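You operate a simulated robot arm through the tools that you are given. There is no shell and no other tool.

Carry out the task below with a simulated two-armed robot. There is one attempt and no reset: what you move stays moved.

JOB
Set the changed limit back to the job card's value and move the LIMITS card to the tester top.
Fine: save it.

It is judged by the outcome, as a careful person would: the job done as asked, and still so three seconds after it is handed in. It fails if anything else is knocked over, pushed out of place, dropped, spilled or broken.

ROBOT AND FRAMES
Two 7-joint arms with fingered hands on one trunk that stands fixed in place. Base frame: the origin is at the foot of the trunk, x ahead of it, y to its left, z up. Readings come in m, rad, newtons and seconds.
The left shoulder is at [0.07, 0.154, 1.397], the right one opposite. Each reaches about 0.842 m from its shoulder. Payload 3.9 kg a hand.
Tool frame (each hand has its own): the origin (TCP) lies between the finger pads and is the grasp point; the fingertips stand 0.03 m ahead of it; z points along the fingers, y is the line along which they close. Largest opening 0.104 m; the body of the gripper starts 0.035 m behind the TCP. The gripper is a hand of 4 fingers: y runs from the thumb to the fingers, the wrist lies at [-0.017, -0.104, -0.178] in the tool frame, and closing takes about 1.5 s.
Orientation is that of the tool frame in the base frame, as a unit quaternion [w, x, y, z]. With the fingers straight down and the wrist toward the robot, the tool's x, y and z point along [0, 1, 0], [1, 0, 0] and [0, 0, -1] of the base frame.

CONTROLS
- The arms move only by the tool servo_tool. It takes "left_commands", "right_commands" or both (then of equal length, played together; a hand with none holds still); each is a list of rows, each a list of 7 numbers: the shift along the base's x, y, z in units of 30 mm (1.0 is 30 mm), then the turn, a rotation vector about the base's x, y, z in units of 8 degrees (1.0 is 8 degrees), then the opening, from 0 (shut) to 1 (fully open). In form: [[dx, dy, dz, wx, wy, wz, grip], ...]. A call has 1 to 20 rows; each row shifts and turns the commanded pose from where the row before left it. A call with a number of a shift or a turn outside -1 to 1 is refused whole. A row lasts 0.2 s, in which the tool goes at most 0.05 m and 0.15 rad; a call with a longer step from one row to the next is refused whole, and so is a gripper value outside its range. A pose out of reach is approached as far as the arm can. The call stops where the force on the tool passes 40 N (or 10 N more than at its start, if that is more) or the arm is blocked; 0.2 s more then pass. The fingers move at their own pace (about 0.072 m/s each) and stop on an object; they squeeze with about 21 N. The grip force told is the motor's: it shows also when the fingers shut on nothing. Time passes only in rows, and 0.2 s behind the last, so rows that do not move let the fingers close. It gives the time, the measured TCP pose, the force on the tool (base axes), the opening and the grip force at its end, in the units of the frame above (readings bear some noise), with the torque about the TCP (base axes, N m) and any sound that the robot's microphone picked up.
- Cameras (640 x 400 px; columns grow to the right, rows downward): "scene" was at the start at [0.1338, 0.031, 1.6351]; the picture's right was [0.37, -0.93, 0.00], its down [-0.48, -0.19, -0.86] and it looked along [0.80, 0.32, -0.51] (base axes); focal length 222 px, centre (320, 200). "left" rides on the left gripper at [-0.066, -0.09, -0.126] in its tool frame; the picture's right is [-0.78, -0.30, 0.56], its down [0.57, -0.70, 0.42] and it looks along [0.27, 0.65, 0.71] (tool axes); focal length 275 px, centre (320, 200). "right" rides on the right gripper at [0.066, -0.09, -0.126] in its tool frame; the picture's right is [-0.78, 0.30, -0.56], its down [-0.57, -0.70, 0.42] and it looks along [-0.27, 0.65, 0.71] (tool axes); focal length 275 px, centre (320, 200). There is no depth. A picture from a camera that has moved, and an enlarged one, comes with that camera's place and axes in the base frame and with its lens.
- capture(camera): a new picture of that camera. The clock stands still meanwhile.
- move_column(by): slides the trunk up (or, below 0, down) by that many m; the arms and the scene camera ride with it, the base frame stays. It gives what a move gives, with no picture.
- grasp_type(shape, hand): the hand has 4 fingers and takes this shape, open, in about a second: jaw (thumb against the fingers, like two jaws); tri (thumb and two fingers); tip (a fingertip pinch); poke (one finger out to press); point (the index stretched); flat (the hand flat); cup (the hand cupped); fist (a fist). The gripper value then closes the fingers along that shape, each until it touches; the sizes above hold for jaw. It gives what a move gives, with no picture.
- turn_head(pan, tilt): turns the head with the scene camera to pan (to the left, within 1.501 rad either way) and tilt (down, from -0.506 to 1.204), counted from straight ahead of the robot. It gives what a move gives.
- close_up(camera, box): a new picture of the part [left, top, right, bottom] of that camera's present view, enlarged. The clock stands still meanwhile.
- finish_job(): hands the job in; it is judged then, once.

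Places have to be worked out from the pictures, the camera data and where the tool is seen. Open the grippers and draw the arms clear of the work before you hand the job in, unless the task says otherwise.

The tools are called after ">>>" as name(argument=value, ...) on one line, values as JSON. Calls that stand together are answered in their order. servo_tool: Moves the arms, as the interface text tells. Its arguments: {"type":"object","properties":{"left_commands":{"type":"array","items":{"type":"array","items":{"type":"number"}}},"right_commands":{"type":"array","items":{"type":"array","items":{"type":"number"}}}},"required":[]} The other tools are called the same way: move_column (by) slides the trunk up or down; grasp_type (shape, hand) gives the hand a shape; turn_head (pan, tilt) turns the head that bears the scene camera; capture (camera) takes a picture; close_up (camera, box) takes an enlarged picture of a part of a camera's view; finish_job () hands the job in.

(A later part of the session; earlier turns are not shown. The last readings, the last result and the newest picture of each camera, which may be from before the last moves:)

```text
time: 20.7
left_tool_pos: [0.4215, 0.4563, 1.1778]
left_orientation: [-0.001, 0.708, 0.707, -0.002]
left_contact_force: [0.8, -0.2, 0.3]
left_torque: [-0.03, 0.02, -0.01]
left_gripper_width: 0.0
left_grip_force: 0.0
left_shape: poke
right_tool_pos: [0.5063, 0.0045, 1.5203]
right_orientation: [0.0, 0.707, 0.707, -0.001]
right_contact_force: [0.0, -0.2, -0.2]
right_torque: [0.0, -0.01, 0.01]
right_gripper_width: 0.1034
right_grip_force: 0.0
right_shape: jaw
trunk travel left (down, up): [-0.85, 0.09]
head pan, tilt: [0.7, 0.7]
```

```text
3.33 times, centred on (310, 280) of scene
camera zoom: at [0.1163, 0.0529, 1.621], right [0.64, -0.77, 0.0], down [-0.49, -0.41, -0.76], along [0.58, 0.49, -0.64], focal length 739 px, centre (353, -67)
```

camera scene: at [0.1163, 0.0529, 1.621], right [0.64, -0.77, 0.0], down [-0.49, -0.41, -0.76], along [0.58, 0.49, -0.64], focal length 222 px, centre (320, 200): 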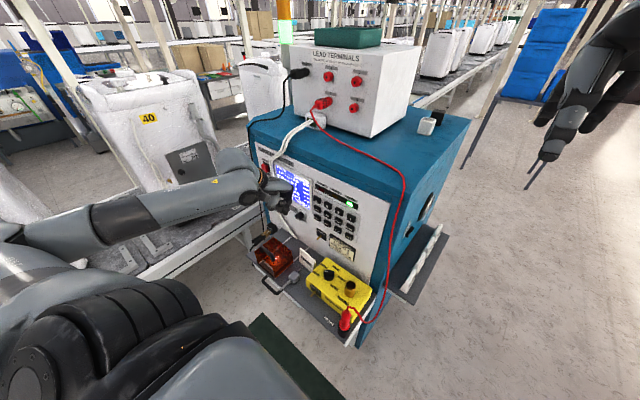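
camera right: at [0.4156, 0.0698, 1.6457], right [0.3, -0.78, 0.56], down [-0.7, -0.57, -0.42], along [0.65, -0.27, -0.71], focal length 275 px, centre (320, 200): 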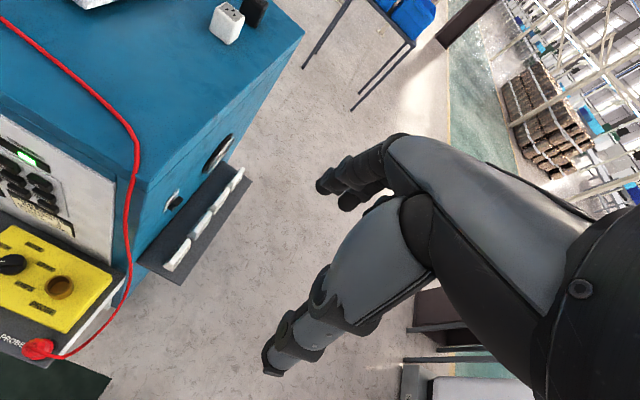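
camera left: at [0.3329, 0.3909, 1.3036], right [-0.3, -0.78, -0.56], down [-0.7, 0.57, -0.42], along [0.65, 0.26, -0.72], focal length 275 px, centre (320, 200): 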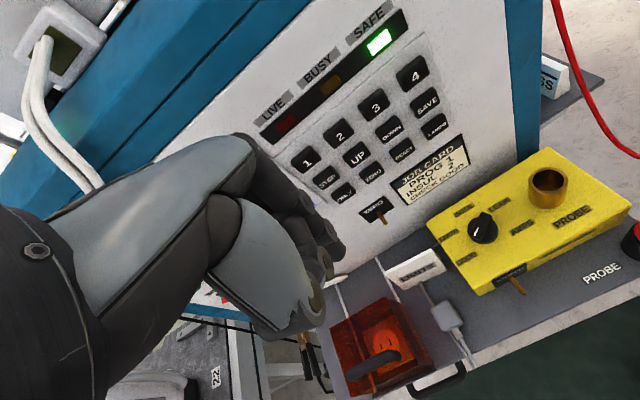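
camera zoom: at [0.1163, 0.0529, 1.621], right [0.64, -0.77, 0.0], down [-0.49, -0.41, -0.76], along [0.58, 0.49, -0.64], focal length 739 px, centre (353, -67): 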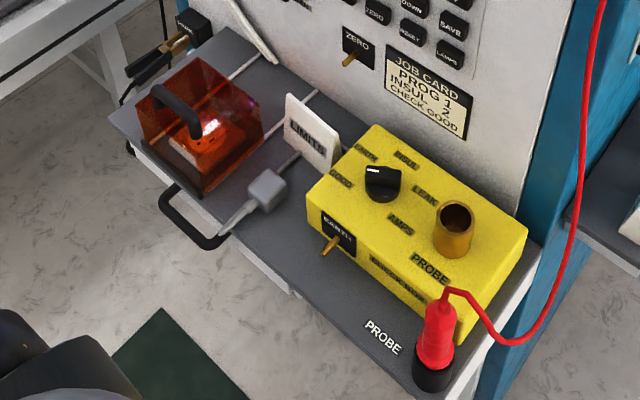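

The card stands between the red guard box and the yellow check box, just behind a plug and its cable. I'll zoom on it from both cameras.

>>> close_up(camera="left", box=[360, 220, 500, 340])

>>> close_up(camera="scene", box=[280, 235, 330, 275])

>>> close_up(camera="scene", box=[240, 80, 480, 200])

```text
3.33 times, centred on (430, 280) of left
camera zoom: at [0.3329, 0.3909, 1.3036], right [-0.3, -0.78, -0.56], down [-0.7, 0.57, -0.42], along [0.65, 0.26, -0.72], focal length 918 px, centre (-47, -67)
```

zoom: 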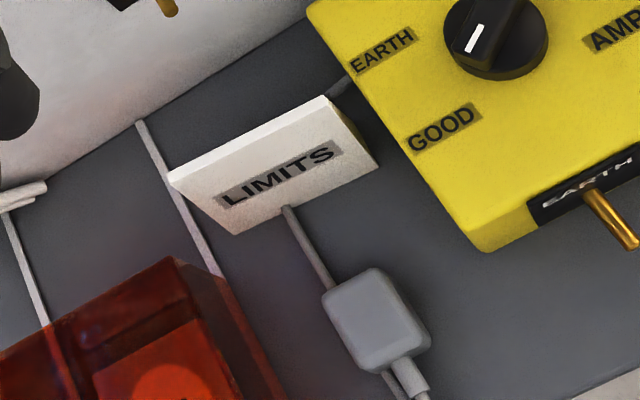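

```text
10.00 times, centred on (305, 255) of scene
camera zoom: at [0.1163, 0.0529, 1.621], right [0.64, -0.77, 0.0], down [-0.49, -0.41, -0.76], along [0.58, 0.49, -0.64], focal length 2218 px, centre (470, -350)
```

zoom: 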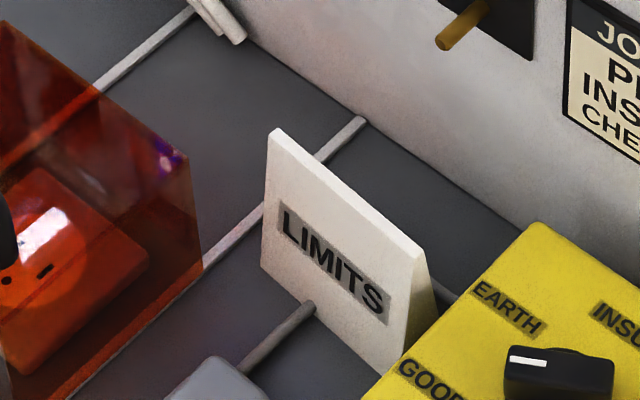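

```text
2.67 times, centred on (360, 140) of scene
camera zoom: at [0.1163, 0.0529, 1.621], right [0.64, -0.77, 0.0], down [-0.49, -0.41, -0.76], along [0.58, 0.49, -0.64], focal length 591 px, centre (213, 360)
```

zoom: 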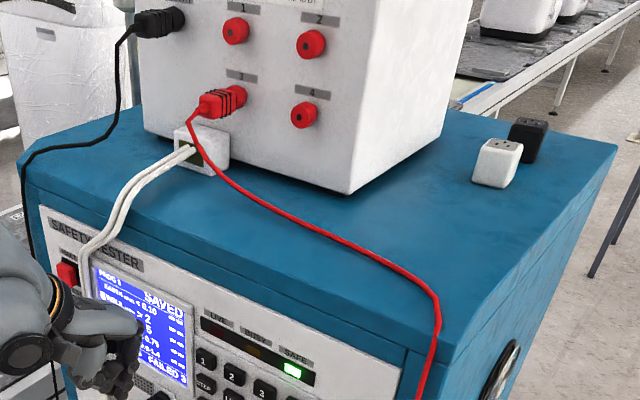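

The card is a thin wedge standing along y (0.417–0.506), with its top at x≈0.52, z≈0.842 and its base at z≈0.76. It's close to the face and the ZERO toggle behind it. I'll set the jaw shape, half close it, and look at the finger profile from the side.

>>> grasp_type(shape="jaw", hand="left")

>>> servo_tool(left_commands=[[0, 0, 0, 0, 0, 0, 0.5], [0, 0, 0, 0, 0, 0, 0.5], [0, 0, 0, 0, 0, 0, 0.5], [0, 0, 0, 0, 0, 0, 0.5]])

>>> close_up(camera="scene", box=[220, 150, 320, 230])

>>> capture(camera="left")

```text
time: 21.6
left_tool_pos: [0.4206, 0.4565, 1.1783]
left_orientation: [0.0, 0.708, 0.706, 0.0]
left_contact_force: [0.6, 0.0, -0.5]
left_torque: [0.01, -0.03, -0.01]
left_gripper_width: 0.104
left_grip_force: 0.1
left_shape: jaw
right_tool_pos: [0.5048, 0.0039, 1.5202]
right_orientation: [0.0, 0.707, 0.707, -0.001]
right_contact_force: [0.2, -0.3, -0.2]
right_torque: [-0.01, 0.03, -0.01]
right_gripper_width: 0.1036
right_grip_force: 0.1
right_shape: jaw
trunk travel left (down, up): [-0.85, 0.09]
head pan, tilt: [0.7, 0.7]
```

```text
time: 22.6
left_tool_pos: [0.4207, 0.4564, 1.1774]
left_orientation: [0.0, 0.708, 0.706, 0.0]
left_contact_force: [0.0, -0.6, 0.0]
left_torque: [-0.07, -0.01, -0.02]
left_gripper_width: 0.0523
left_grip_force: 0.0
left_shape: jaw
right_tool_pos: [0.5053, 0.0047, 1.5218]
right_orientation: [0.0, 0.708, 0.707, 0.0]
right_contact_force: [-0.1, -0.1, 0.3]
right_torque: [0.01, 0.02, -0.01]
right_gripper_width: 0.1038
right_grip_force: 0.1
right_shape: jaw
trunk travel left (down, up): [-0.85, 0.09]
head pan, tilt: [0.7, 0.7]
```

```text
5.00 times, centred on (270, 190) of scene
camera zoom: at [0.1152, 0.0525, 1.6211], right [0.64, -0.77, 0.0], down [-0.49, -0.41, -0.76], along [0.59, 0.49, -0.64], focal length 1109 px, centre (570, 250)
```

zoom: 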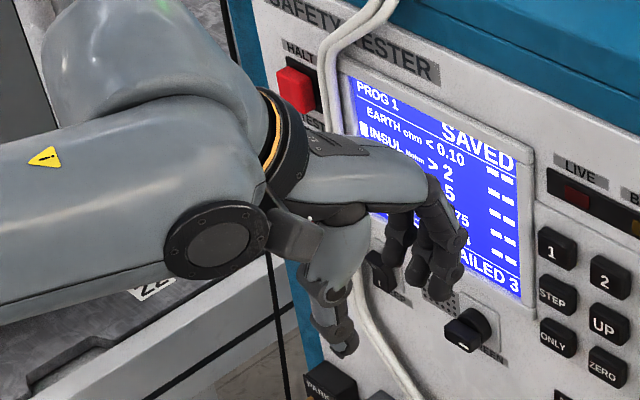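

```text
taken
camera left: at [0.3318, 0.3907, 1.3037], right [-0.3, -0.78, -0.56], down [-0.7, 0.57, -0.42], along [0.65, 0.26, -0.71], focal length 275 px, centre (320, 200)
```

left: 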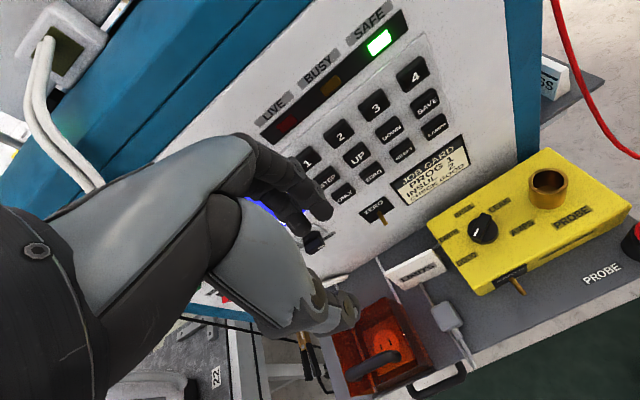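

With the jaw half closed, the far fingers extend about 0.06 m beyond the TCP. I need the ZERO toggle's exact position, and where the card's back lies, before descending.

>>> close_up(camera="left", box=[345, 180, 435, 270])

>>> close_up(camera="scene", box=[295, 215, 345, 255])

>>> close_up(camera="right", box=[0, 0, 320, 200])

```text
4.44 times, centred on (390, 225) of left
camera zoom: at [0.3318, 0.3907, 1.3037], right [-0.3, -0.78, -0.56], down [-0.7, 0.57, -0.42], along [0.65, 0.26, -0.71], focal length 1224 px, centre (9, 89)
```

zoom: 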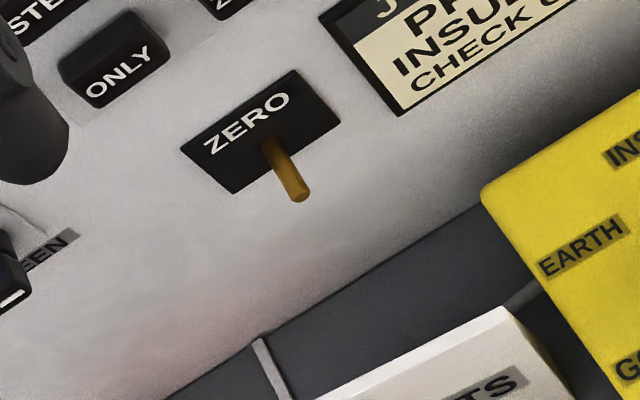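

```text
10.00 times, centred on (320, 235) of scene
camera zoom: at [0.1152, 0.0525, 1.6211], right [0.64, -0.77, 0.0], down [-0.49, -0.41, -0.76], along [0.59, 0.49, -0.64], focal length 2218 px, centre (320, -150)
```

zoom: 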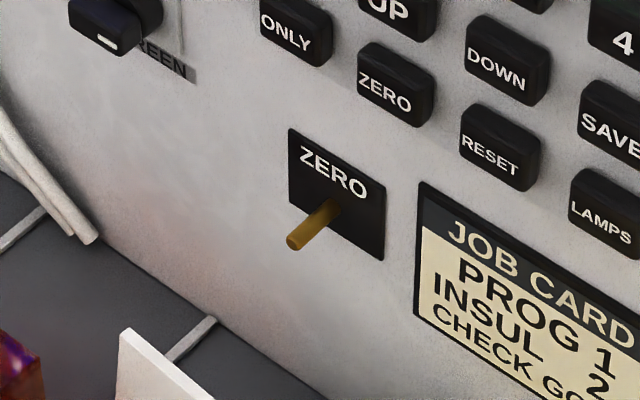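

```text
2.00 times, centred on (160, 100) of right
camera zoom: at [0.4157, 0.0698, 1.6457], right [0.3, -0.78, 0.56], down [-0.7, -0.57, -0.42], along [0.65, -0.27, -0.71], focal length 551 px, centre (640, 400)
```

zoom: 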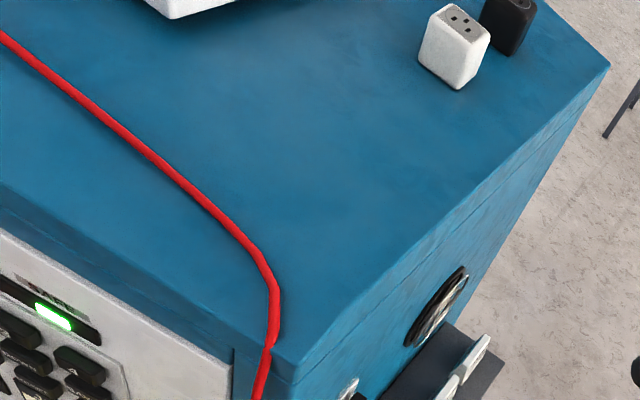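

The ZERO toggle tip is at about (0.5695, 0.45, 0.899), so I'll tilt the fingers about 12° forward and keep the jaw at 0.38 to clear it. I'll go to a point in front of and above the card first.

>>> servo_tool(left_commands=[[0.2, 0.1, -0.9, 0, -0.75, 0, 0.38], [0.2, 0.1, -0.9, 0, -0.75, 0, 0.38], [0.2, 0, -0.9, 0, 0, 0, 0.38], [0.2, 0, -0.9, 0, 0, 0, 0.38], [0.2, 0, -0.9, 0, 0, 0, 0.38], [0, 0, -0.9, 0, 0, 0, 0.38], [0, 0, -0.9, 0, 0, 0, 0.38], [0, 0, -0.8, 0, 0, 0, 0.38], [0, 0, -0.5, 0, 0, 0, 0.38]])

>>> capture(camera="left")

>>> close_up(camera="scene", box=[240, 200, 360, 290])

```text
time: 24.6
left_tool_pos: [0.4519, 0.4629, 0.9499]
left_orientation: [0.074, 0.704, 0.702, 0.074]
left_contact_force: [-0.4, 0.2, -0.3]
left_torque: [0.02, 0.04, 0.04]
left_gripper_width: 0.0399
left_grip_force: 0.0
left_shape: jaw
right_tool_pos: [0.5054, 0.0032, 1.5192]
right_orientation: [0.0, 0.707, 0.707, 0.0]
right_contact_force: [-0.2, -0.4, -0.4]
right_torque: [-0.01, -0.03, 0.01]
right_gripper_width: 0.1033
right_grip_force: 0.1
right_shape: jaw
trunk travel left (down, up): [-0.85, 0.09]
head pan, tilt: [0.7, 0.7]
```

```text
taken
camera left: at [0.339, 0.3961, 1.054], right [-0.17, -0.78, -0.61], down [-0.6, 0.57, -0.56], along [0.78, 0.26, -0.56], focal length 275 px, centre (320, 200)
```

left: 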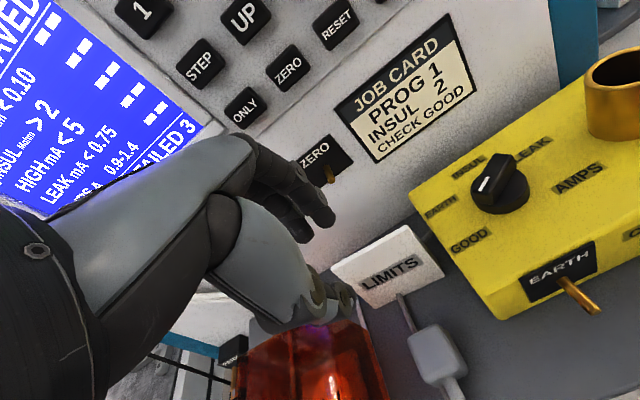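

```text
4.44 times, centred on (300, 245) of scene
camera zoom: at [0.1153, 0.0526, 1.6212], right [0.64, -0.77, 0.0], down [-0.49, -0.41, -0.76], along [0.58, 0.49, -0.64], focal length 986 px, centre (409, 0)
```

zoom: 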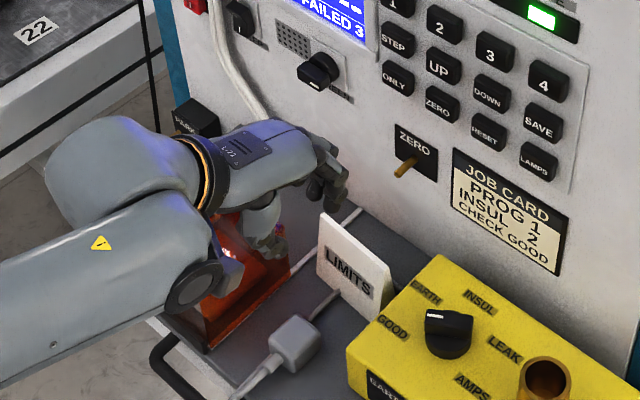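

The hand is in front of and above the card with everything clear. A close-up from the left camera will refine the card's position.

>>> close_up(camera="left", box=[300, 200, 460, 320])

>>> close_up(camera="scene", box=[280, 225, 340, 275])

```text
3.33 times, centred on (380, 260) of left
camera zoom: at [0.339, 0.3961, 1.054], right [-0.17, -0.78, -0.61], down [-0.6, 0.57, -0.56], along [0.78, 0.26, -0.56], focal length 918 px, centre (120, 0)
```

zoom: 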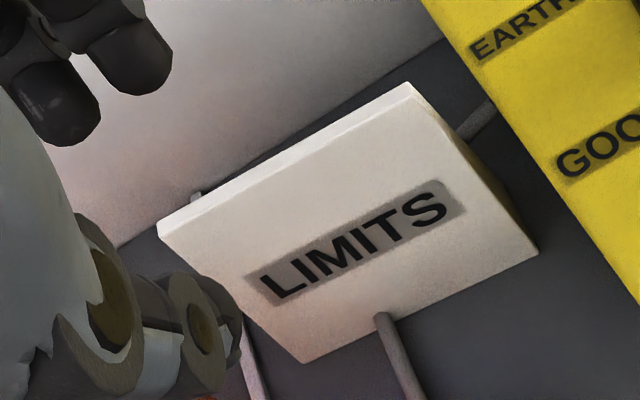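

```text
8.00 times, centred on (310, 250) of scene
camera zoom: at [0.1153, 0.0526, 1.6212], right [0.64, -0.77, 0.0], down [-0.49, -0.41, -0.76], along [0.58, 0.49, -0.64], focal length 1774 px, centre (400, -200)
```

zoom: 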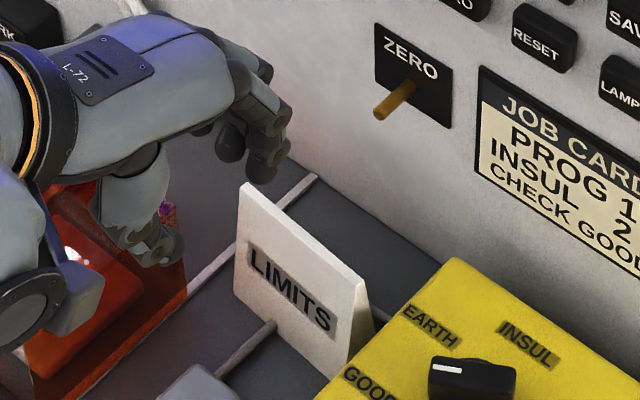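

Refined: the card top edge is at x≈0.516–0.521, z≈0.848, spanning y 0.416–0.503, and its base front is at x≈0.506. I'll move to just above it with the far fingers past its top edge and check.

>>> servo_tool(left_commands=[[0.55, 0, -0.6, 0, 0, 0, 0.38], [0.6, 0, -0.8, 0, 0, 0, 0.38], [0.55, 0, -0.8, 0, 0, 0, 0.38]])

>>> capture(camera="left")

>>> close_up(camera="scene", box=[280, 220, 340, 270])

```text
time: 25.4
left_tool_pos: [0.5028, 0.4599, 0.8858]
left_orientation: [0.074, 0.704, 0.702, 0.074]
left_contact_force: [-0.7, 0.1, -0.2]
left_torque: [-0.01, -0.01, -0.01]
left_gripper_width: 0.0399
left_grip_force: 0.0
left_shape: jaw
right_tool_pos: [0.5069, 0.0036, 1.5197]
right_orientation: [0.0, 0.707, 0.707, -0.001]
right_contact_force: [-0.6, -0.7, 0.6]
right_torque: [0.01, 0.02, -0.01]
right_gripper_width: 0.1037
right_grip_force: 0.0
right_shape: jaw
trunk travel left (down, up): [-0.85, 0.09]
head pan, tilt: [0.7, 0.7]
```

```text
taken
camera left: at [0.3903, 0.3945, 0.9889], right [-0.18, -0.78, -0.61], down [-0.6, 0.57, -0.56], along [0.78, 0.26, -0.56], focal length 275 px, centre (320, 200)
```

left: 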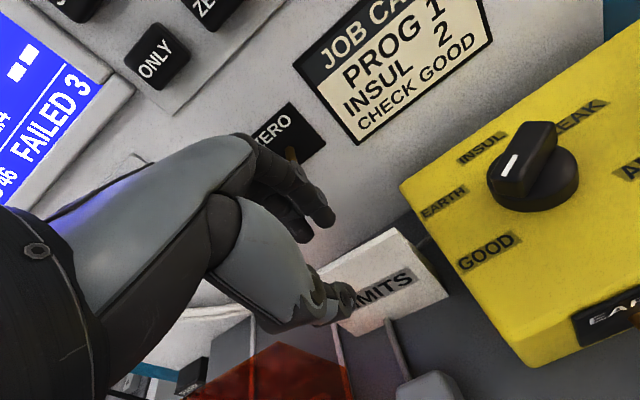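

```text
8.00 times, centred on (310, 245) of scene
camera zoom: at [0.1163, 0.0525, 1.6211], right [0.64, -0.77, 0.0], down [-0.49, -0.41, -0.76], along [0.58, 0.49, -0.64], focal length 1774 px, centre (400, -160)
```

zoom: 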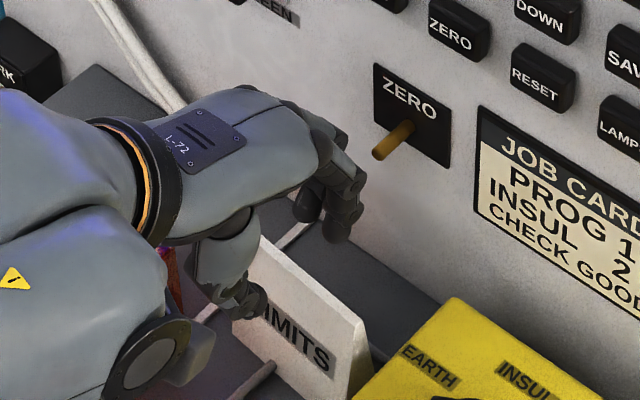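

Far fingers are beyond the card's top edge, the thumb is in front, and the toggle is clear. I'll descend about 58 mm with a slight forward drift.

>>> servo_tool(left_commands=[[0.1, 0, -0.5, 0, 0, 0, 0.38], [0.1, 0, -0.5, 0, 0, 0, 0.38], [0.1, 0, -0.5, 0, 0, 0, 0.38], [0.1, 0, -0.45, 0, 0, 0, 0.38]])

>>> capture(camera="left")

>>> close_up(camera="scene", box=[280, 220, 340, 270])

```text
time: 26.4
left_tool_pos: [0.5154, 0.4627, 0.8259]
left_orientation: [0.074, 0.704, 0.703, 0.073]
left_contact_force: [0.6, -1.8, -1.1]
left_torque: [-0.03, 0.0, 0.03]
left_gripper_width: 0.0398
left_grip_force: 0.1
left_shape: jaw
right_tool_pos: [0.5056, 0.0032, 1.5203]
right_orientation: [0.0, 0.707, 0.707, 0.0]
right_contact_force: [0.3, 0.0, -0.5]
right_torque: [0.0, 0.0, 0.01]
right_gripper_width: 0.1036
right_grip_force: 0.3
right_shape: jaw
trunk travel left (down, up): [-0.85, 0.09]
head pan, tilt: [0.7, 0.7]
```

```text
taken
camera left: at [0.4012, 0.3961, 0.9305], right [-0.18, -0.78, -0.61], down [-0.6, 0.57, -0.56], along [0.78, 0.26, -0.56], focal length 275 px, centre (320, 200)
```

left: 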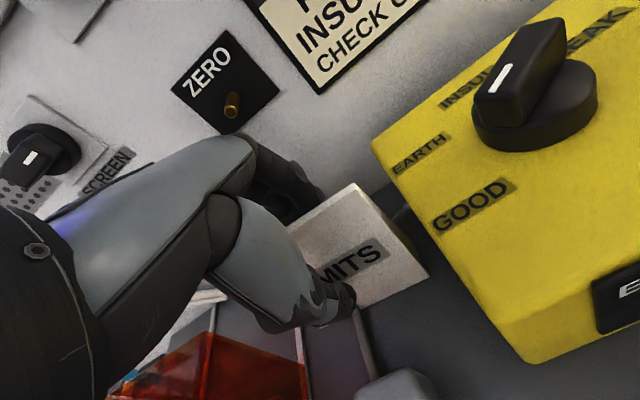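

```text
8.00 times, centred on (310, 245) of scene
camera zoom: at [0.1155, 0.0525, 1.6211], right [0.64, -0.77, 0.0], down [-0.49, -0.41, -0.76], along [0.58, 0.49, -0.64], focal length 1774 px, centre (400, -160)
```

zoom: 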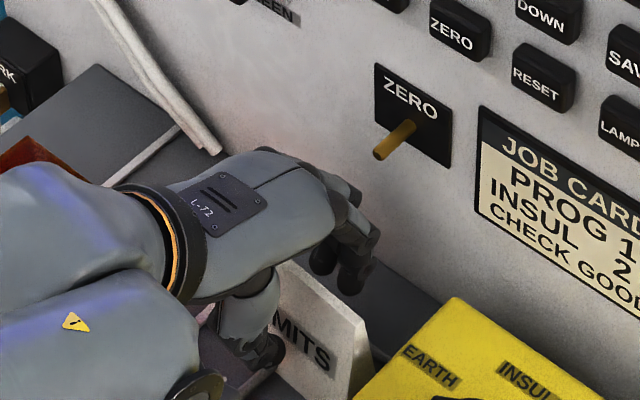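

The card is between the thumb and fingers, with no contact force to speak of. Closing the jaw.

>>> servo_tool(left_commands=[[0, 0, 0, 0, 0, 0, 0.25], [0, 0, 0, 0, 0, 0, 0.2], [0, 0, 0, 0, 0, 0, 0.1], [0, 0, 0, 0, 0, 0, 0], [0, 0, 0, 0, 0, 0, 0], [0, 0, 0, 0, 0, 0, 0], [0, 0, 0, 0, 0, 0, 0]])

>>> capture(camera="left")

>>> close_up(camera="scene", box=[280, 220, 340, 270])

```text
time: 28.0
left_tool_pos: [0.5131, 0.4627, 0.8268]
left_orientation: [0.074, 0.704, 0.703, 0.074]
left_contact_force: [0.5, -0.2, 0.7]
left_torque: [0.02, 0.0, -0.02]
left_gripper_width: 0.0125
left_grip_force: 20.6
left_shape: jaw
right_tool_pos: [0.5057, 0.0031, 1.5207]
right_orientation: [0.0, 0.707, 0.708, 0.0]
right_contact_force: [1.0, 0.2, 0.2]
right_torque: [0.0, -0.03, 0.01]
right_gripper_width: 0.1038
right_grip_force: 0.1
right_shape: jaw
trunk travel left (down, up): [-0.85, 0.09]
head pan, tilt: [0.7, 0.7]
```

```text
taken
camera left: at [0.4007, 0.3963, 0.9309], right [-0.17, -0.78, -0.61], down [-0.6, 0.57, -0.56], along [0.78, 0.26, -0.56], focal length 275 px, centre (320, 200)
```

left: 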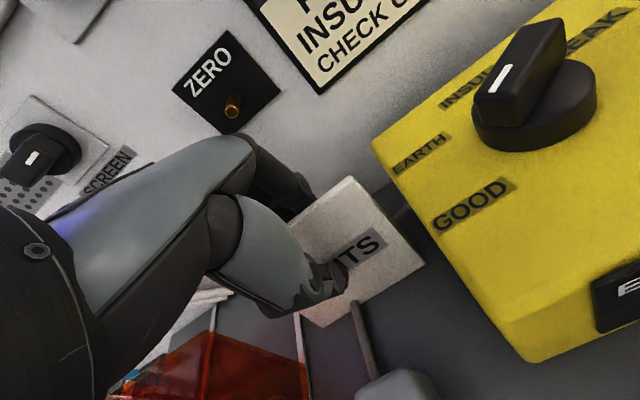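

```text
8.00 times, centred on (310, 245) of scene
camera zoom: at [0.1148, 0.0524, 1.6212], right [0.64, -0.77, 0.0], down [-0.49, -0.41, -0.76], along [0.59, 0.49, -0.64], focal length 1774 px, centre (400, -160)
```

zoom: 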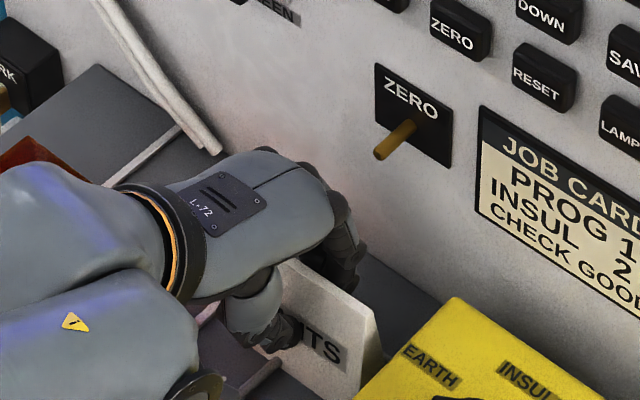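

Gripped: width 12.5 mm, 20.6 N. I'll lift straight up slowly while easing slightly back from the toggle.

>>> servo_tool(left_commands=[[0, 0, 0.3, 0, 0, 0, 0], [0, 0, 0.4, 0, 0, 0, 0], [-0.1, 0, 0.5, 0, 0, 0, 0], [-0.3, 0, 0.5, 0, 0, 0, 0], [-0.4, 0, 0.5, 0, 0, 0, 0], [-0.4, 0, 0.5, 0, 0, 0, 0]])

>>> capture(camera="left")

>>> close_up(camera="scene", box=[250, 200, 370, 290])

```text
time: 29.4
left_tool_pos: [0.4755, 0.4638, 0.9081]
left_orientation: [0.074, 0.703, 0.703, 0.074]
left_contact_force: [0.0, -0.3, 0.7]
left_torque: [0.03, 0.02, -0.01]
left_gripper_width: 0.0124
left_grip_force: 21.6
left_shape: jaw
right_tool_pos: [0.5038, 0.0021, 1.52]
right_orientation: [0.001, 0.707, 0.707, 0.0]
right_contact_force: [0.0, 0.5, 0.0]
right_torque: [-0.01, -0.02, 0.01]
right_gripper_width: 0.1039
right_grip_force: 0.0
right_shape: jaw
trunk travel left (down, up): [-0.85, 0.09]
head pan, tilt: [0.7, 0.7]
```

```text
taken
camera left: at [0.3625, 0.3966, 1.0122], right [-0.17, -0.78, -0.61], down [-0.6, 0.57, -0.56], along [0.78, 0.26, -0.56], focal length 275 px, centre (320, 200)
```

left: 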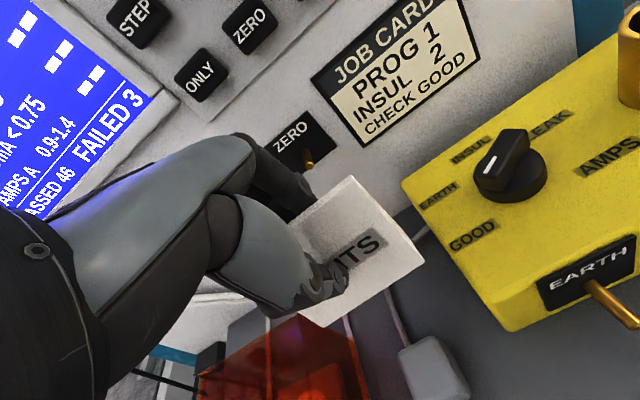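

```text
4.44 times, centred on (310, 245) of scene
camera zoom: at [0.114, 0.0524, 1.6212], right [0.64, -0.76, 0.0], down [-0.49, -0.41, -0.77], along [0.59, 0.49, -0.64], focal length 986 px, centre (364, 0)
```

zoom: 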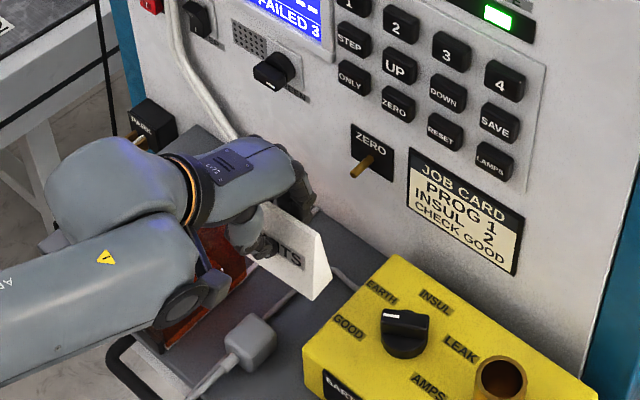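

The card came up cleanly and is held firmly. Now I'll turn the head to look at the tester top and choose a clear spot, before raising the card further.

>>> turn_head(pan=0.42, tilt=0.55)

>>> close_up(camera="scene", box=[190, 80, 410, 220])

>>> close_up(camera="right", box=[0, 0, 320, 200])

>>> close_up(camera="scene", box=[200, 230, 300, 310])

```text
time: 30.2
left_tool_pos: [0.4778, 0.4628, 0.9067]
left_orientation: [0.075, 0.704, 0.702, 0.074]
left_contact_force: [0.3, 0.7, 0.0]
left_torque: [0.0, -0.02, 0.0]
left_gripper_width: 0.0126
left_grip_force: 21.6
left_shape: jaw
right_tool_pos: [0.5047, 0.0032, 1.52]
right_orientation: [0.0, 0.707, 0.707, 0.0]
right_contact_force: [0.1, 0.1, 0.5]
right_torque: [-0.01, 0.0, -0.01]
right_gripper_width: 0.1037
right_grip_force: 0.0
right_shape: jaw
trunk travel left (down, up): [-0.85, 0.09]
head pan, tilt: [0.421, 0.55]
```

```text
2.86 times, centred on (300, 150) of scene
camera zoom: at [0.1321, 0.0345, 1.6342], right [0.41, -0.91, 0.0], down [-0.48, -0.21, -0.85], along [0.78, 0.35, -0.52], focal length 634 px, centre (377, 343)
```

zoom: 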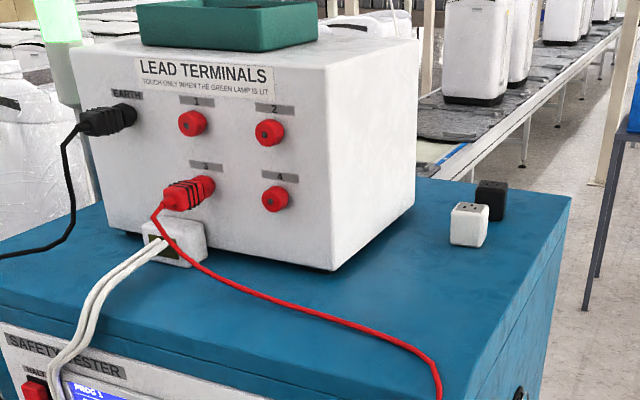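

```text
2.00 times, centred on (160, 100) of right
camera zoom: at [0.4157, 0.0698, 1.6457], right [0.3, -0.78, 0.56], down [-0.7, -0.57, -0.42], along [0.65, -0.27, -0.71], focal length 551 px, centre (640, 400)
```

zoom: 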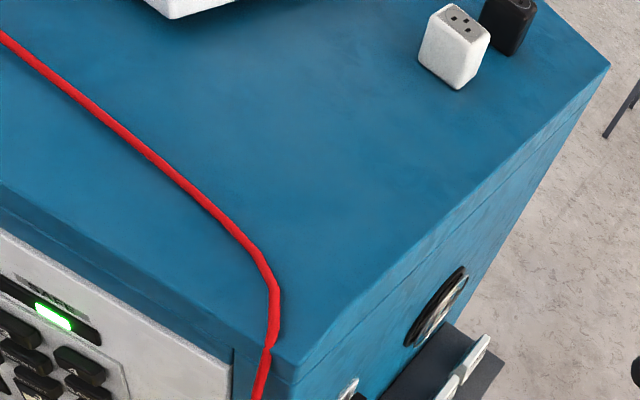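

```text
5.00 times, centred on (250, 270) of scene
camera zoom: at [0.1321, 0.0345, 1.6342], right [0.41, -0.91, 0.0], down [-0.48, -0.21, -0.85], along [0.78, 0.35, -0.52], focal length 1109 px, centre (670, -150)
```

zoom: 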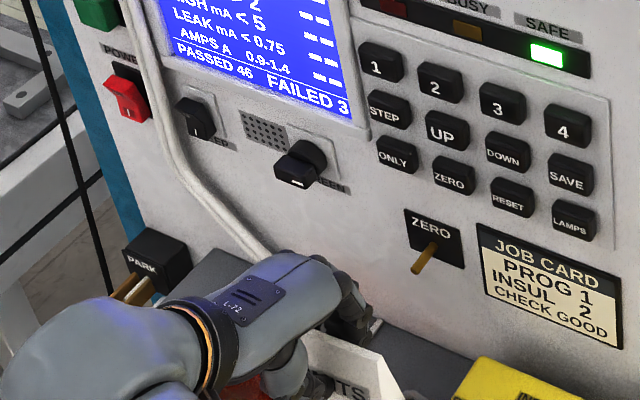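

The top surface is at z≈1.30. There is a clear area behind the red lead (which lies at x≈0.62–0.66) and right of the terminal box (y>0.376), ahead of the two cubes (x≈0.90), so I'll aim the card at about (0.74, 0.27). First I'll raise it in front of the tester.

>>> servo_tool(left_commands=[[-0.3, 0, 0.6, 0, 0, 0, 0], [-0.4, 0, 0.8, 0, 0, 0, 0], [-0.4, 0, 0.9, 0, 0, 0, 0], [-0.2, -0.2, 0.9, 0, 0, 0, 0], [0, -0.4, 0.9, 0, 0, 0, 0], [0, -0.4, 0.9, 0, 0, 0, 0], [0, -0.4, 0.9, 0, 0, 0, 0], [0, -0.4, 0.9, 0, 0, 0, 0], [0, -0.4, 0.9, 0, 0, 0, 0], [0, -0.4, 0.9, 0, 0, 0, 0], [0, -0.4, 0.9, 0, 0, 0, 0], [0, -0.4, 0.8, 0, 0, 0, 0]])

>>> capture(camera="scene")

>>> capture(camera="left")

```text
time: 32.8
left_tool_pos: [0.4368, 0.3584, 1.2146]
left_orientation: [0.074, 0.703, 0.703, 0.075]
left_contact_force: [0.7, -0.3, 0.5]
left_torque: [0.04, 0.04, 0.01]
left_gripper_width: 0.0128
left_grip_force: 21.0
left_shape: jaw
right_tool_pos: [0.5053, 0.0033, 1.5207]
right_orientation: [0.0, 0.707, 0.708, 0.0]
right_contact_force: [-0.2, -0.4, -0.3]
right_torque: [-0.01, -0.03, -0.01]
right_gripper_width: 0.1038
right_grip_force: 0.1
right_shape: jaw
trunk travel left (down, up): [-0.85, 0.09]
head pan, tilt: [0.421, 0.55]
```

```text
taken
camera scene: at [0.131, 0.0343, 1.6342], right [0.41, -0.91, 0.0], down [-0.48, -0.21, -0.85], along [0.78, 0.35, -0.52], focal length 222 px, centre (320, 200)
```

scene: 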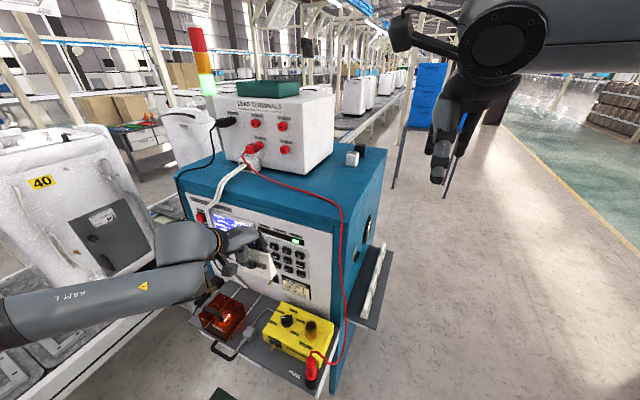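

```text
taken
camera left: at [0.3222, 0.2922, 1.3187], right [-0.17, -0.78, -0.61], down [-0.6, 0.57, -0.56], along [0.78, 0.26, -0.56], focal length 275 px, centre (320, 200)
```

left: 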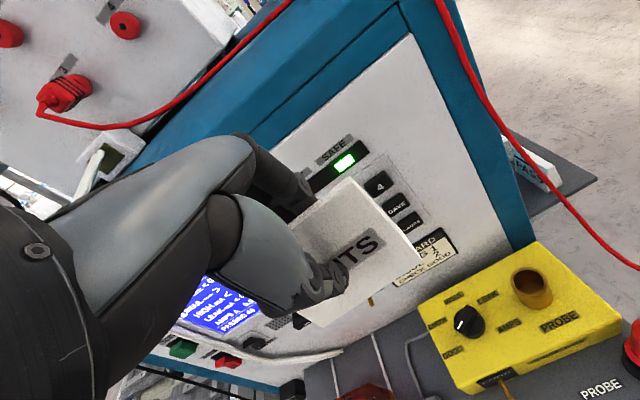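

The card is steady in the grip. Continuing up to z≈1.45 and over to y≈0.27, still in front of the tester.

>>> servo_tool(left_commands=[[0, -0.4, 0.9, 0, 0, 0, 0], [0, -0.4, 0.9, 0, 0, 0, 0], [0, -0.4, 0.9, 0, 0, 0, 0], [0, -0.4, 0.9, 0, 0, 0, 0], [0, -0.4, 0.9, 0, 0, 0, 0], [0, -0.4, 0.9, 0, 0, 0, 0], [0, -0.4, 0.9, 0, 0, 0, 0], [0, -0.1, 0.9, 0, 0, 0, 0], [0, 0, 0.7, 0, 0, 0, 0]])

>>> capture(camera="scene")

>>> capture(camera="left")

>>> capture(camera="right")

```text
time: 34.8
left_tool_pos: [0.4657, 0.2875, 1.4478]
left_orientation: [0.075, 0.705, 0.702, 0.073]
left_contact_force: [0.2, 0.3, -0.6]
left_torque: [0.01, -0.01, -0.01]
left_gripper_width: 0.0123
left_grip_force: 21.3
left_shape: jaw
left hand out of reach, approached as far as the arm can: row 1, 2, 3, 4
right_tool_pos: [0.5053, 0.0036, 1.521]
right_orientation: [0.0, 0.707, 0.707, -0.001]
right_contact_force: [0.7, 0.2, -0.6]
right_torque: [0.02, 0.02, 0.01]
right_gripper_width: 0.1037
right_grip_force: 0.0
right_shape: jaw
trunk travel left (down, up): [-0.85, 0.09]
head pan, tilt: [0.421, 0.55]
```

```text
taken
camera scene: at [0.1322, 0.0345, 1.6343], right [0.41, -0.91, 0.0], down [-0.48, -0.21, -0.85], along [0.78, 0.35, -0.52], focal length 222 px, centre (320, 200)
```

scene: 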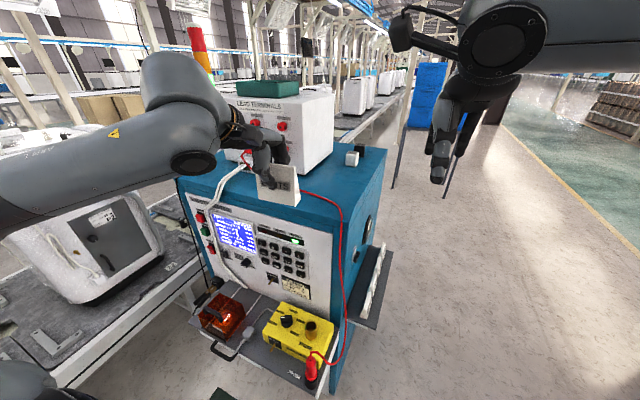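

```text
taken
camera left: at [0.3531, 0.2212, 1.5519], right [-0.18, -0.78, -0.61], down [-0.6, 0.57, -0.56], along [0.78, 0.26, -0.56], focal length 275 px, centre (320, 200)
```

left: 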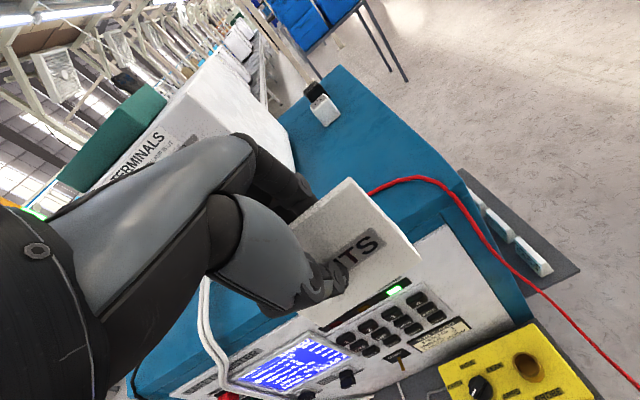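

```text
taken
camera right: at [0.4157, 0.0698, 1.6457], right [0.3, -0.78, 0.56], down [-0.7, -0.57, -0.42], along [0.65, -0.27, -0.71], focal length 275 px, centre (320, 200)
```

right: 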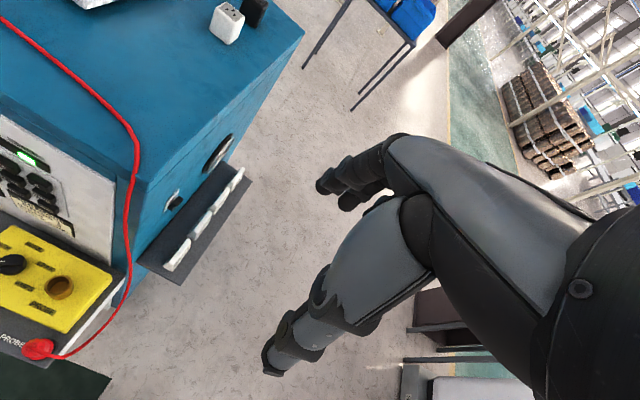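

The card is now clear above the top level at (0.466, 0.288, 1.448). I'll zoom in to check how upright the card hangs in the grip.

>>> close_up(camera="scene", box=[240, 130, 320, 220])

>>> close_up(camera="left", box=[280, 160, 440, 280])

```text
4.44 times, centred on (280, 175) of scene
camera zoom: at [0.1322, 0.0345, 1.6343], right [0.41, -0.91, 0.0], down [-0.48, -0.21, -0.85], along [0.78, 0.35, -0.52], focal length 986 px, centre (498, 311)
```

zoom: 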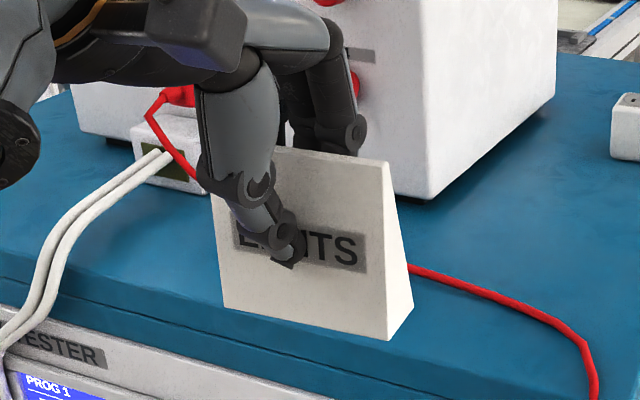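

```text
3.33 times, centred on (360, 220) of left
camera zoom: at [0.3531, 0.2212, 1.5519], right [-0.18, -0.78, -0.61], down [-0.6, 0.57, -0.56], along [0.78, 0.26, -0.56], focal length 918 px, centre (187, 133)
```

zoom: 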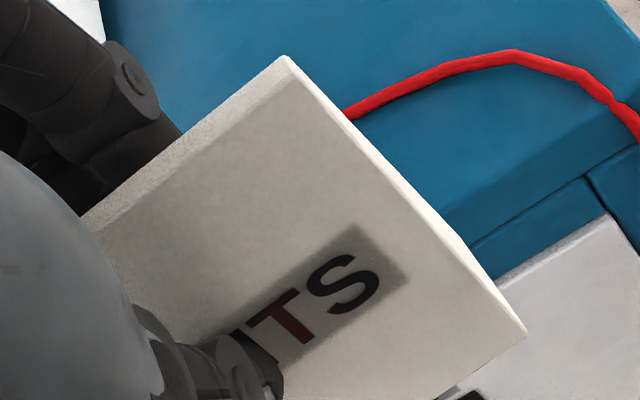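

The card's base seems tipped a few degrees, with its back edge high. I'll correct by turning the hand about 6° and move forward over the top, staying about 80 mm above the surface.

>>> servo_tool(left_commands=[[0.5, 0, 0, 0, 0.4, 0, 0], [0.8, -0.1, 0, 0, 0.4, 0, 0], [0.9, -0.1, 0, 0, 0, 0, 0], [0.9, -0.1, 0, 0, 0, 0, 0], [0.9, -0.1, 0, 0, 0, 0, 0], [0.9, -0.1, 0, 0, 0, 0, 0]])

>>> capture(camera="scene")

>>> close_up(camera="scene", box=[260, 110, 360, 190])

>>> capture(camera="left")

>>> close_up(camera="right", box=[0, 0, 320, 200])

```text
time: 36.2
left_tool_pos: [0.6134, 0.2694, 1.4486]
left_orientation: [0.034, 0.707, 0.706, 0.034]
left_contact_force: [0.4, 0.3, -0.5]
left_torque: [0.01, 0.01, 0.01]
left_gripper_width: 0.0125
left_grip_force: 21.0
left_shape: jaw
right_tool_pos: [0.509, 0.0021, 1.5197]
right_orientation: [-0.001, 0.707, 0.707, 0.0]
right_contact_force: [-0.5, 0.0, -0.2]
right_torque: [0.03, 0.01, 0.01]
right_gripper_width: 0.1039
right_grip_force: 0.0
right_shape: jaw
trunk travel left (down, up): [-0.85, 0.09]
head pan, tilt: [0.421, 0.55]
```

```text
taken
camera scene: at [0.1345, 0.033, 1.6341], right [0.41, -0.91, 0.0], down [-0.48, -0.21, -0.85], along [0.78, 0.35, -0.52], focal length 222 px, centre (320, 200)
```

scene: 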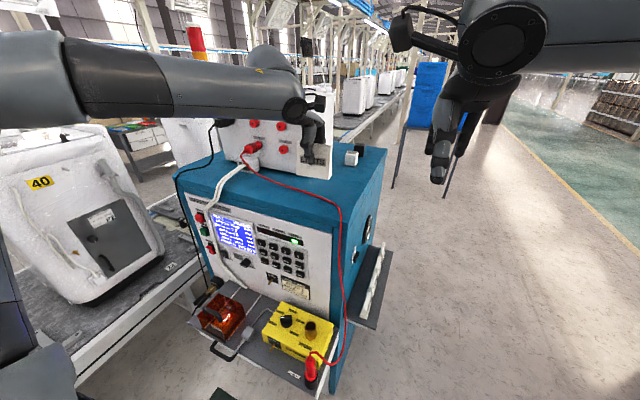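

```text
5.00 times, centred on (310, 150) of scene
camera zoom: at [0.1345, 0.033, 1.6341], right [0.41, -0.91, 0.0], down [-0.48, -0.21, -0.85], along [0.78, 0.35, -0.52], focal length 1109 px, centre (370, 450)
```

zoom: 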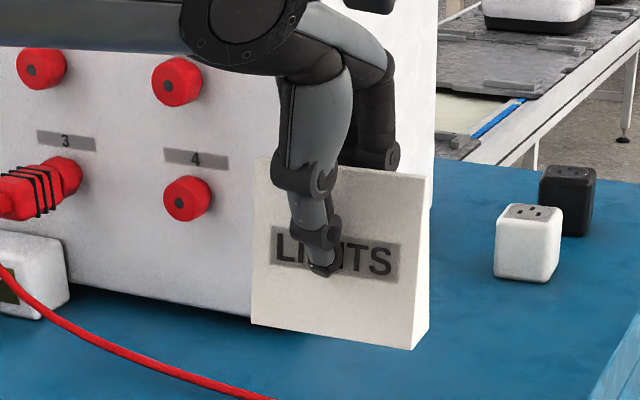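

```text
taken
camera left: at [0.5132, 0.2029, 1.5649], right [-0.24, -0.78, -0.58], down [-0.66, 0.57, -0.49], along [0.71, 0.26, -0.65], focal length 275 px, centre (320, 200)
```

left: 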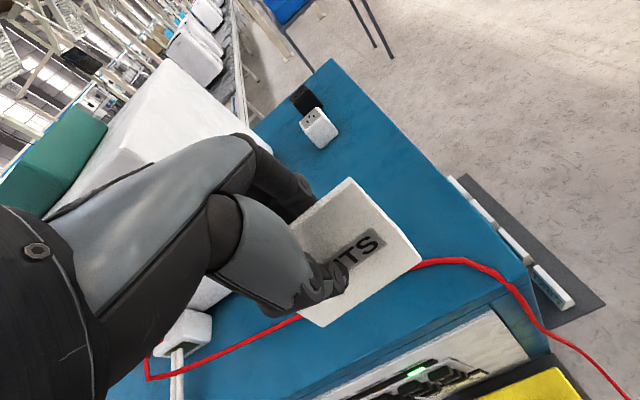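

```text
2.00 times, centred on (160, 100) of right
camera zoom: at [0.4181, 0.0682, 1.6451], right [0.3, -0.78, 0.56], down [-0.7, -0.57, -0.42], along [0.65, -0.26, -0.72], focal length 551 px, centre (640, 400)
```

zoom: 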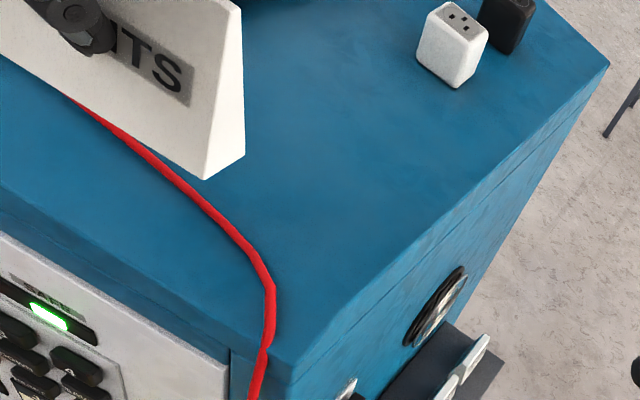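

Now the card's base is level (front edge z≈1.387, back ≈1.389), with its base about 0.061 below the TCP. I'll go forward 0.12 m past the red lead and start down.

>>> servo_tool(left_commands=[[0.7, 0, 0, 0, 0, 0, 0], [0.9, 0, 0, 0, 0, 0, 0], [0.9, 0, 0, 0, 0, 0, 0], [0.9, 0, 0, 0, 0, 0, 0], [0.6, 0, 0, 0, 0, 0, 0], [0, 0, -0.7, 0, 0, 0, 0], [0, 0, -0.7, 0, 0, 0, 0], [0, 0, -0.5, 0, 0, 0, 0]])

>>> close_up(camera="scene", box=[260, 110, 380, 200])

>>> close_up(camera="right", box=[0, 0, 320, 200])

>>> capture(camera="left")

```text
time: 38.0
left_tool_pos: [0.6937, 0.2794, 1.3872]
left_orientation: [0.035, 0.706, 0.706, 0.034]
left_contact_force: [-0.2, 0.4, -0.4]
left_torque: [-0.02, -0.01, 0.0]
left_gripper_width: 0.0125
left_grip_force: 20.6
left_shape: jaw
left hand out of reach, approached as far as the arm can: row 4, 5
right_tool_pos: [0.5055, 0.0027, 1.5209]
right_orientation: [0.0, 0.707, 0.707, 0.0]
right_contact_force: [0.1, -0.3, -0.7]
right_torque: [0.01, 0.01, -0.03]
right_gripper_width: 0.1034
right_grip_force: 0.0
right_shape: jaw
trunk travel left (down, up): [-0.85, 0.09]
head pan, tilt: [0.421, 0.55]
```

```text
4.44 times, centred on (320, 155) of scene
camera zoom: at [0.1317, 0.0345, 1.6343], right [0.41, -0.91, 0.0], down [-0.48, -0.21, -0.85], along [0.78, 0.35, -0.52], focal length 986 px, centre (320, 400)
```

zoom: 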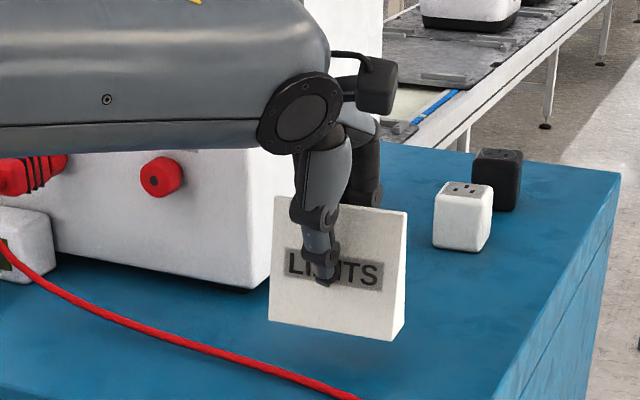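

```text
2.00 times, centred on (160, 100) of right
camera zoom: at [0.4152, 0.0698, 1.6459], right [0.3, -0.78, 0.56], down [-0.7, -0.57, -0.42], along [0.65, -0.27, -0.71], focal length 551 px, centre (640, 400)
```

zoom: 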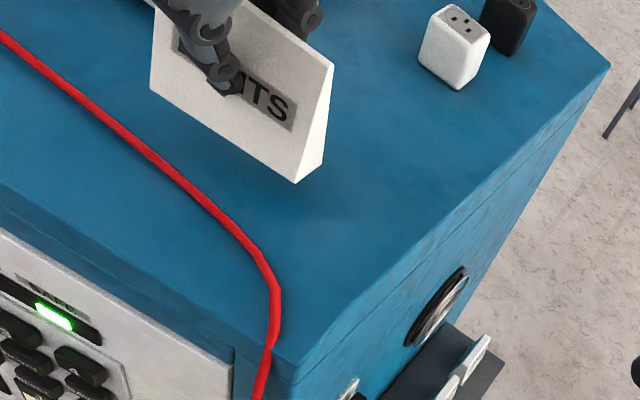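

```text
taken
camera left: at [0.5924, 0.2118, 1.5046], right [-0.24, -0.78, -0.58], down [-0.66, 0.57, -0.49], along [0.72, 0.26, -0.65], focal length 275 px, centre (320, 200)
```

left: 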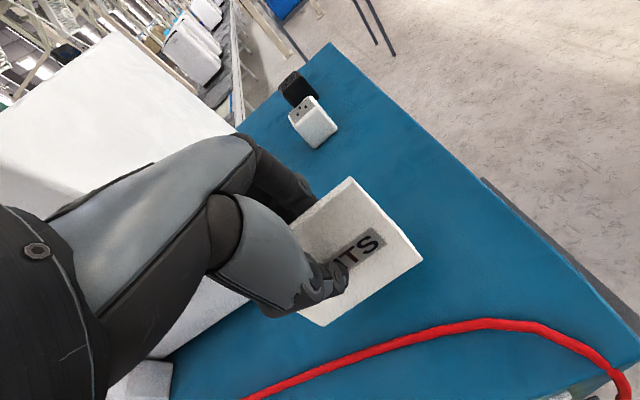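

The arm reached its limit at x≈0.694, so the card's base would land at x≈0.68–0.70, still about 2 cm behind the red lead and clear of the terminal box. That spot is fine; I'll descend 12 mm first and check for drift.

>>> servo_tool(left_commands=[[0, 0, -0.2, 0, 0, 0, 0], [0, 0, -0.2, 0, 0, 0, 0], [0, 0, 0, 0, 0, 0, 0]])

>>> close_up(camera="right", box=[0, 0, 240, 150])

>>> close_up(camera="scene", box=[280, 130, 360, 190])

```text
time: 38.8
left_tool_pos: [0.6917, 0.2778, 1.3754]
left_orientation: [0.036, 0.707, 0.706, 0.034]
left_contact_force: [0.1, -0.3, 0.0]
left_torque: [0.0, 0.02, 0.02]
left_gripper_width: 0.0124
left_grip_force: 20.6
left_shape: jaw
right_tool_pos: [0.5057, 0.0028, 1.5196]
right_orientation: [0.001, 0.707, 0.707, -0.001]
right_contact_force: [0.2, 0.6, -0.7]
right_torque: [0.04, 0.0, -0.01]
right_gripper_width: 0.1036
right_grip_force: 0.0
right_shape: jaw
trunk travel left (down, up): [-0.85, 0.09]
head pan, tilt: [0.421, 0.55]
```

```text
2.67 times, centred on (120, 75) of right
camera zoom: at [0.4155, 0.0694, 1.6458], right [0.3, -0.78, 0.56], down [-0.7, -0.57, -0.42], along [0.65, -0.27, -0.71], focal length 734 px, centre (853, 533)
```

zoom: 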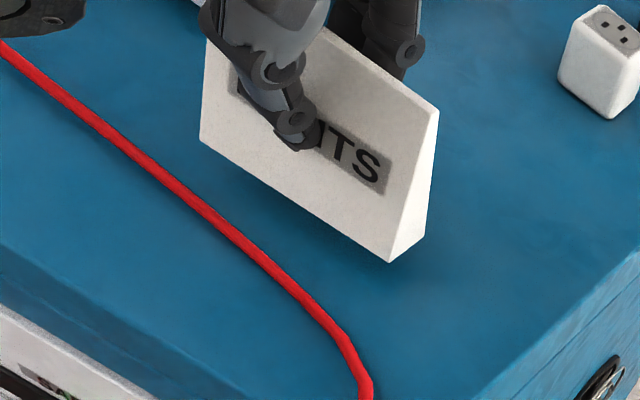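

```text
6.67 times, centred on (320, 160) of scene
camera zoom: at [0.132, 0.034, 1.6343], right [0.41, -0.91, 0.0], down [-0.48, -0.21, -0.85], along [0.78, 0.35, -0.52], focal length 1479 px, centre (320, 467)
```

zoom: 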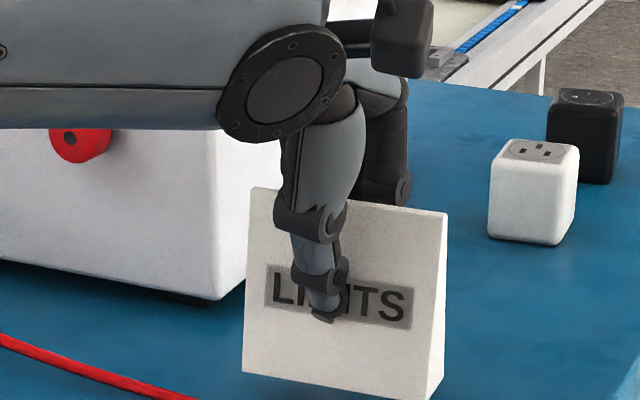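

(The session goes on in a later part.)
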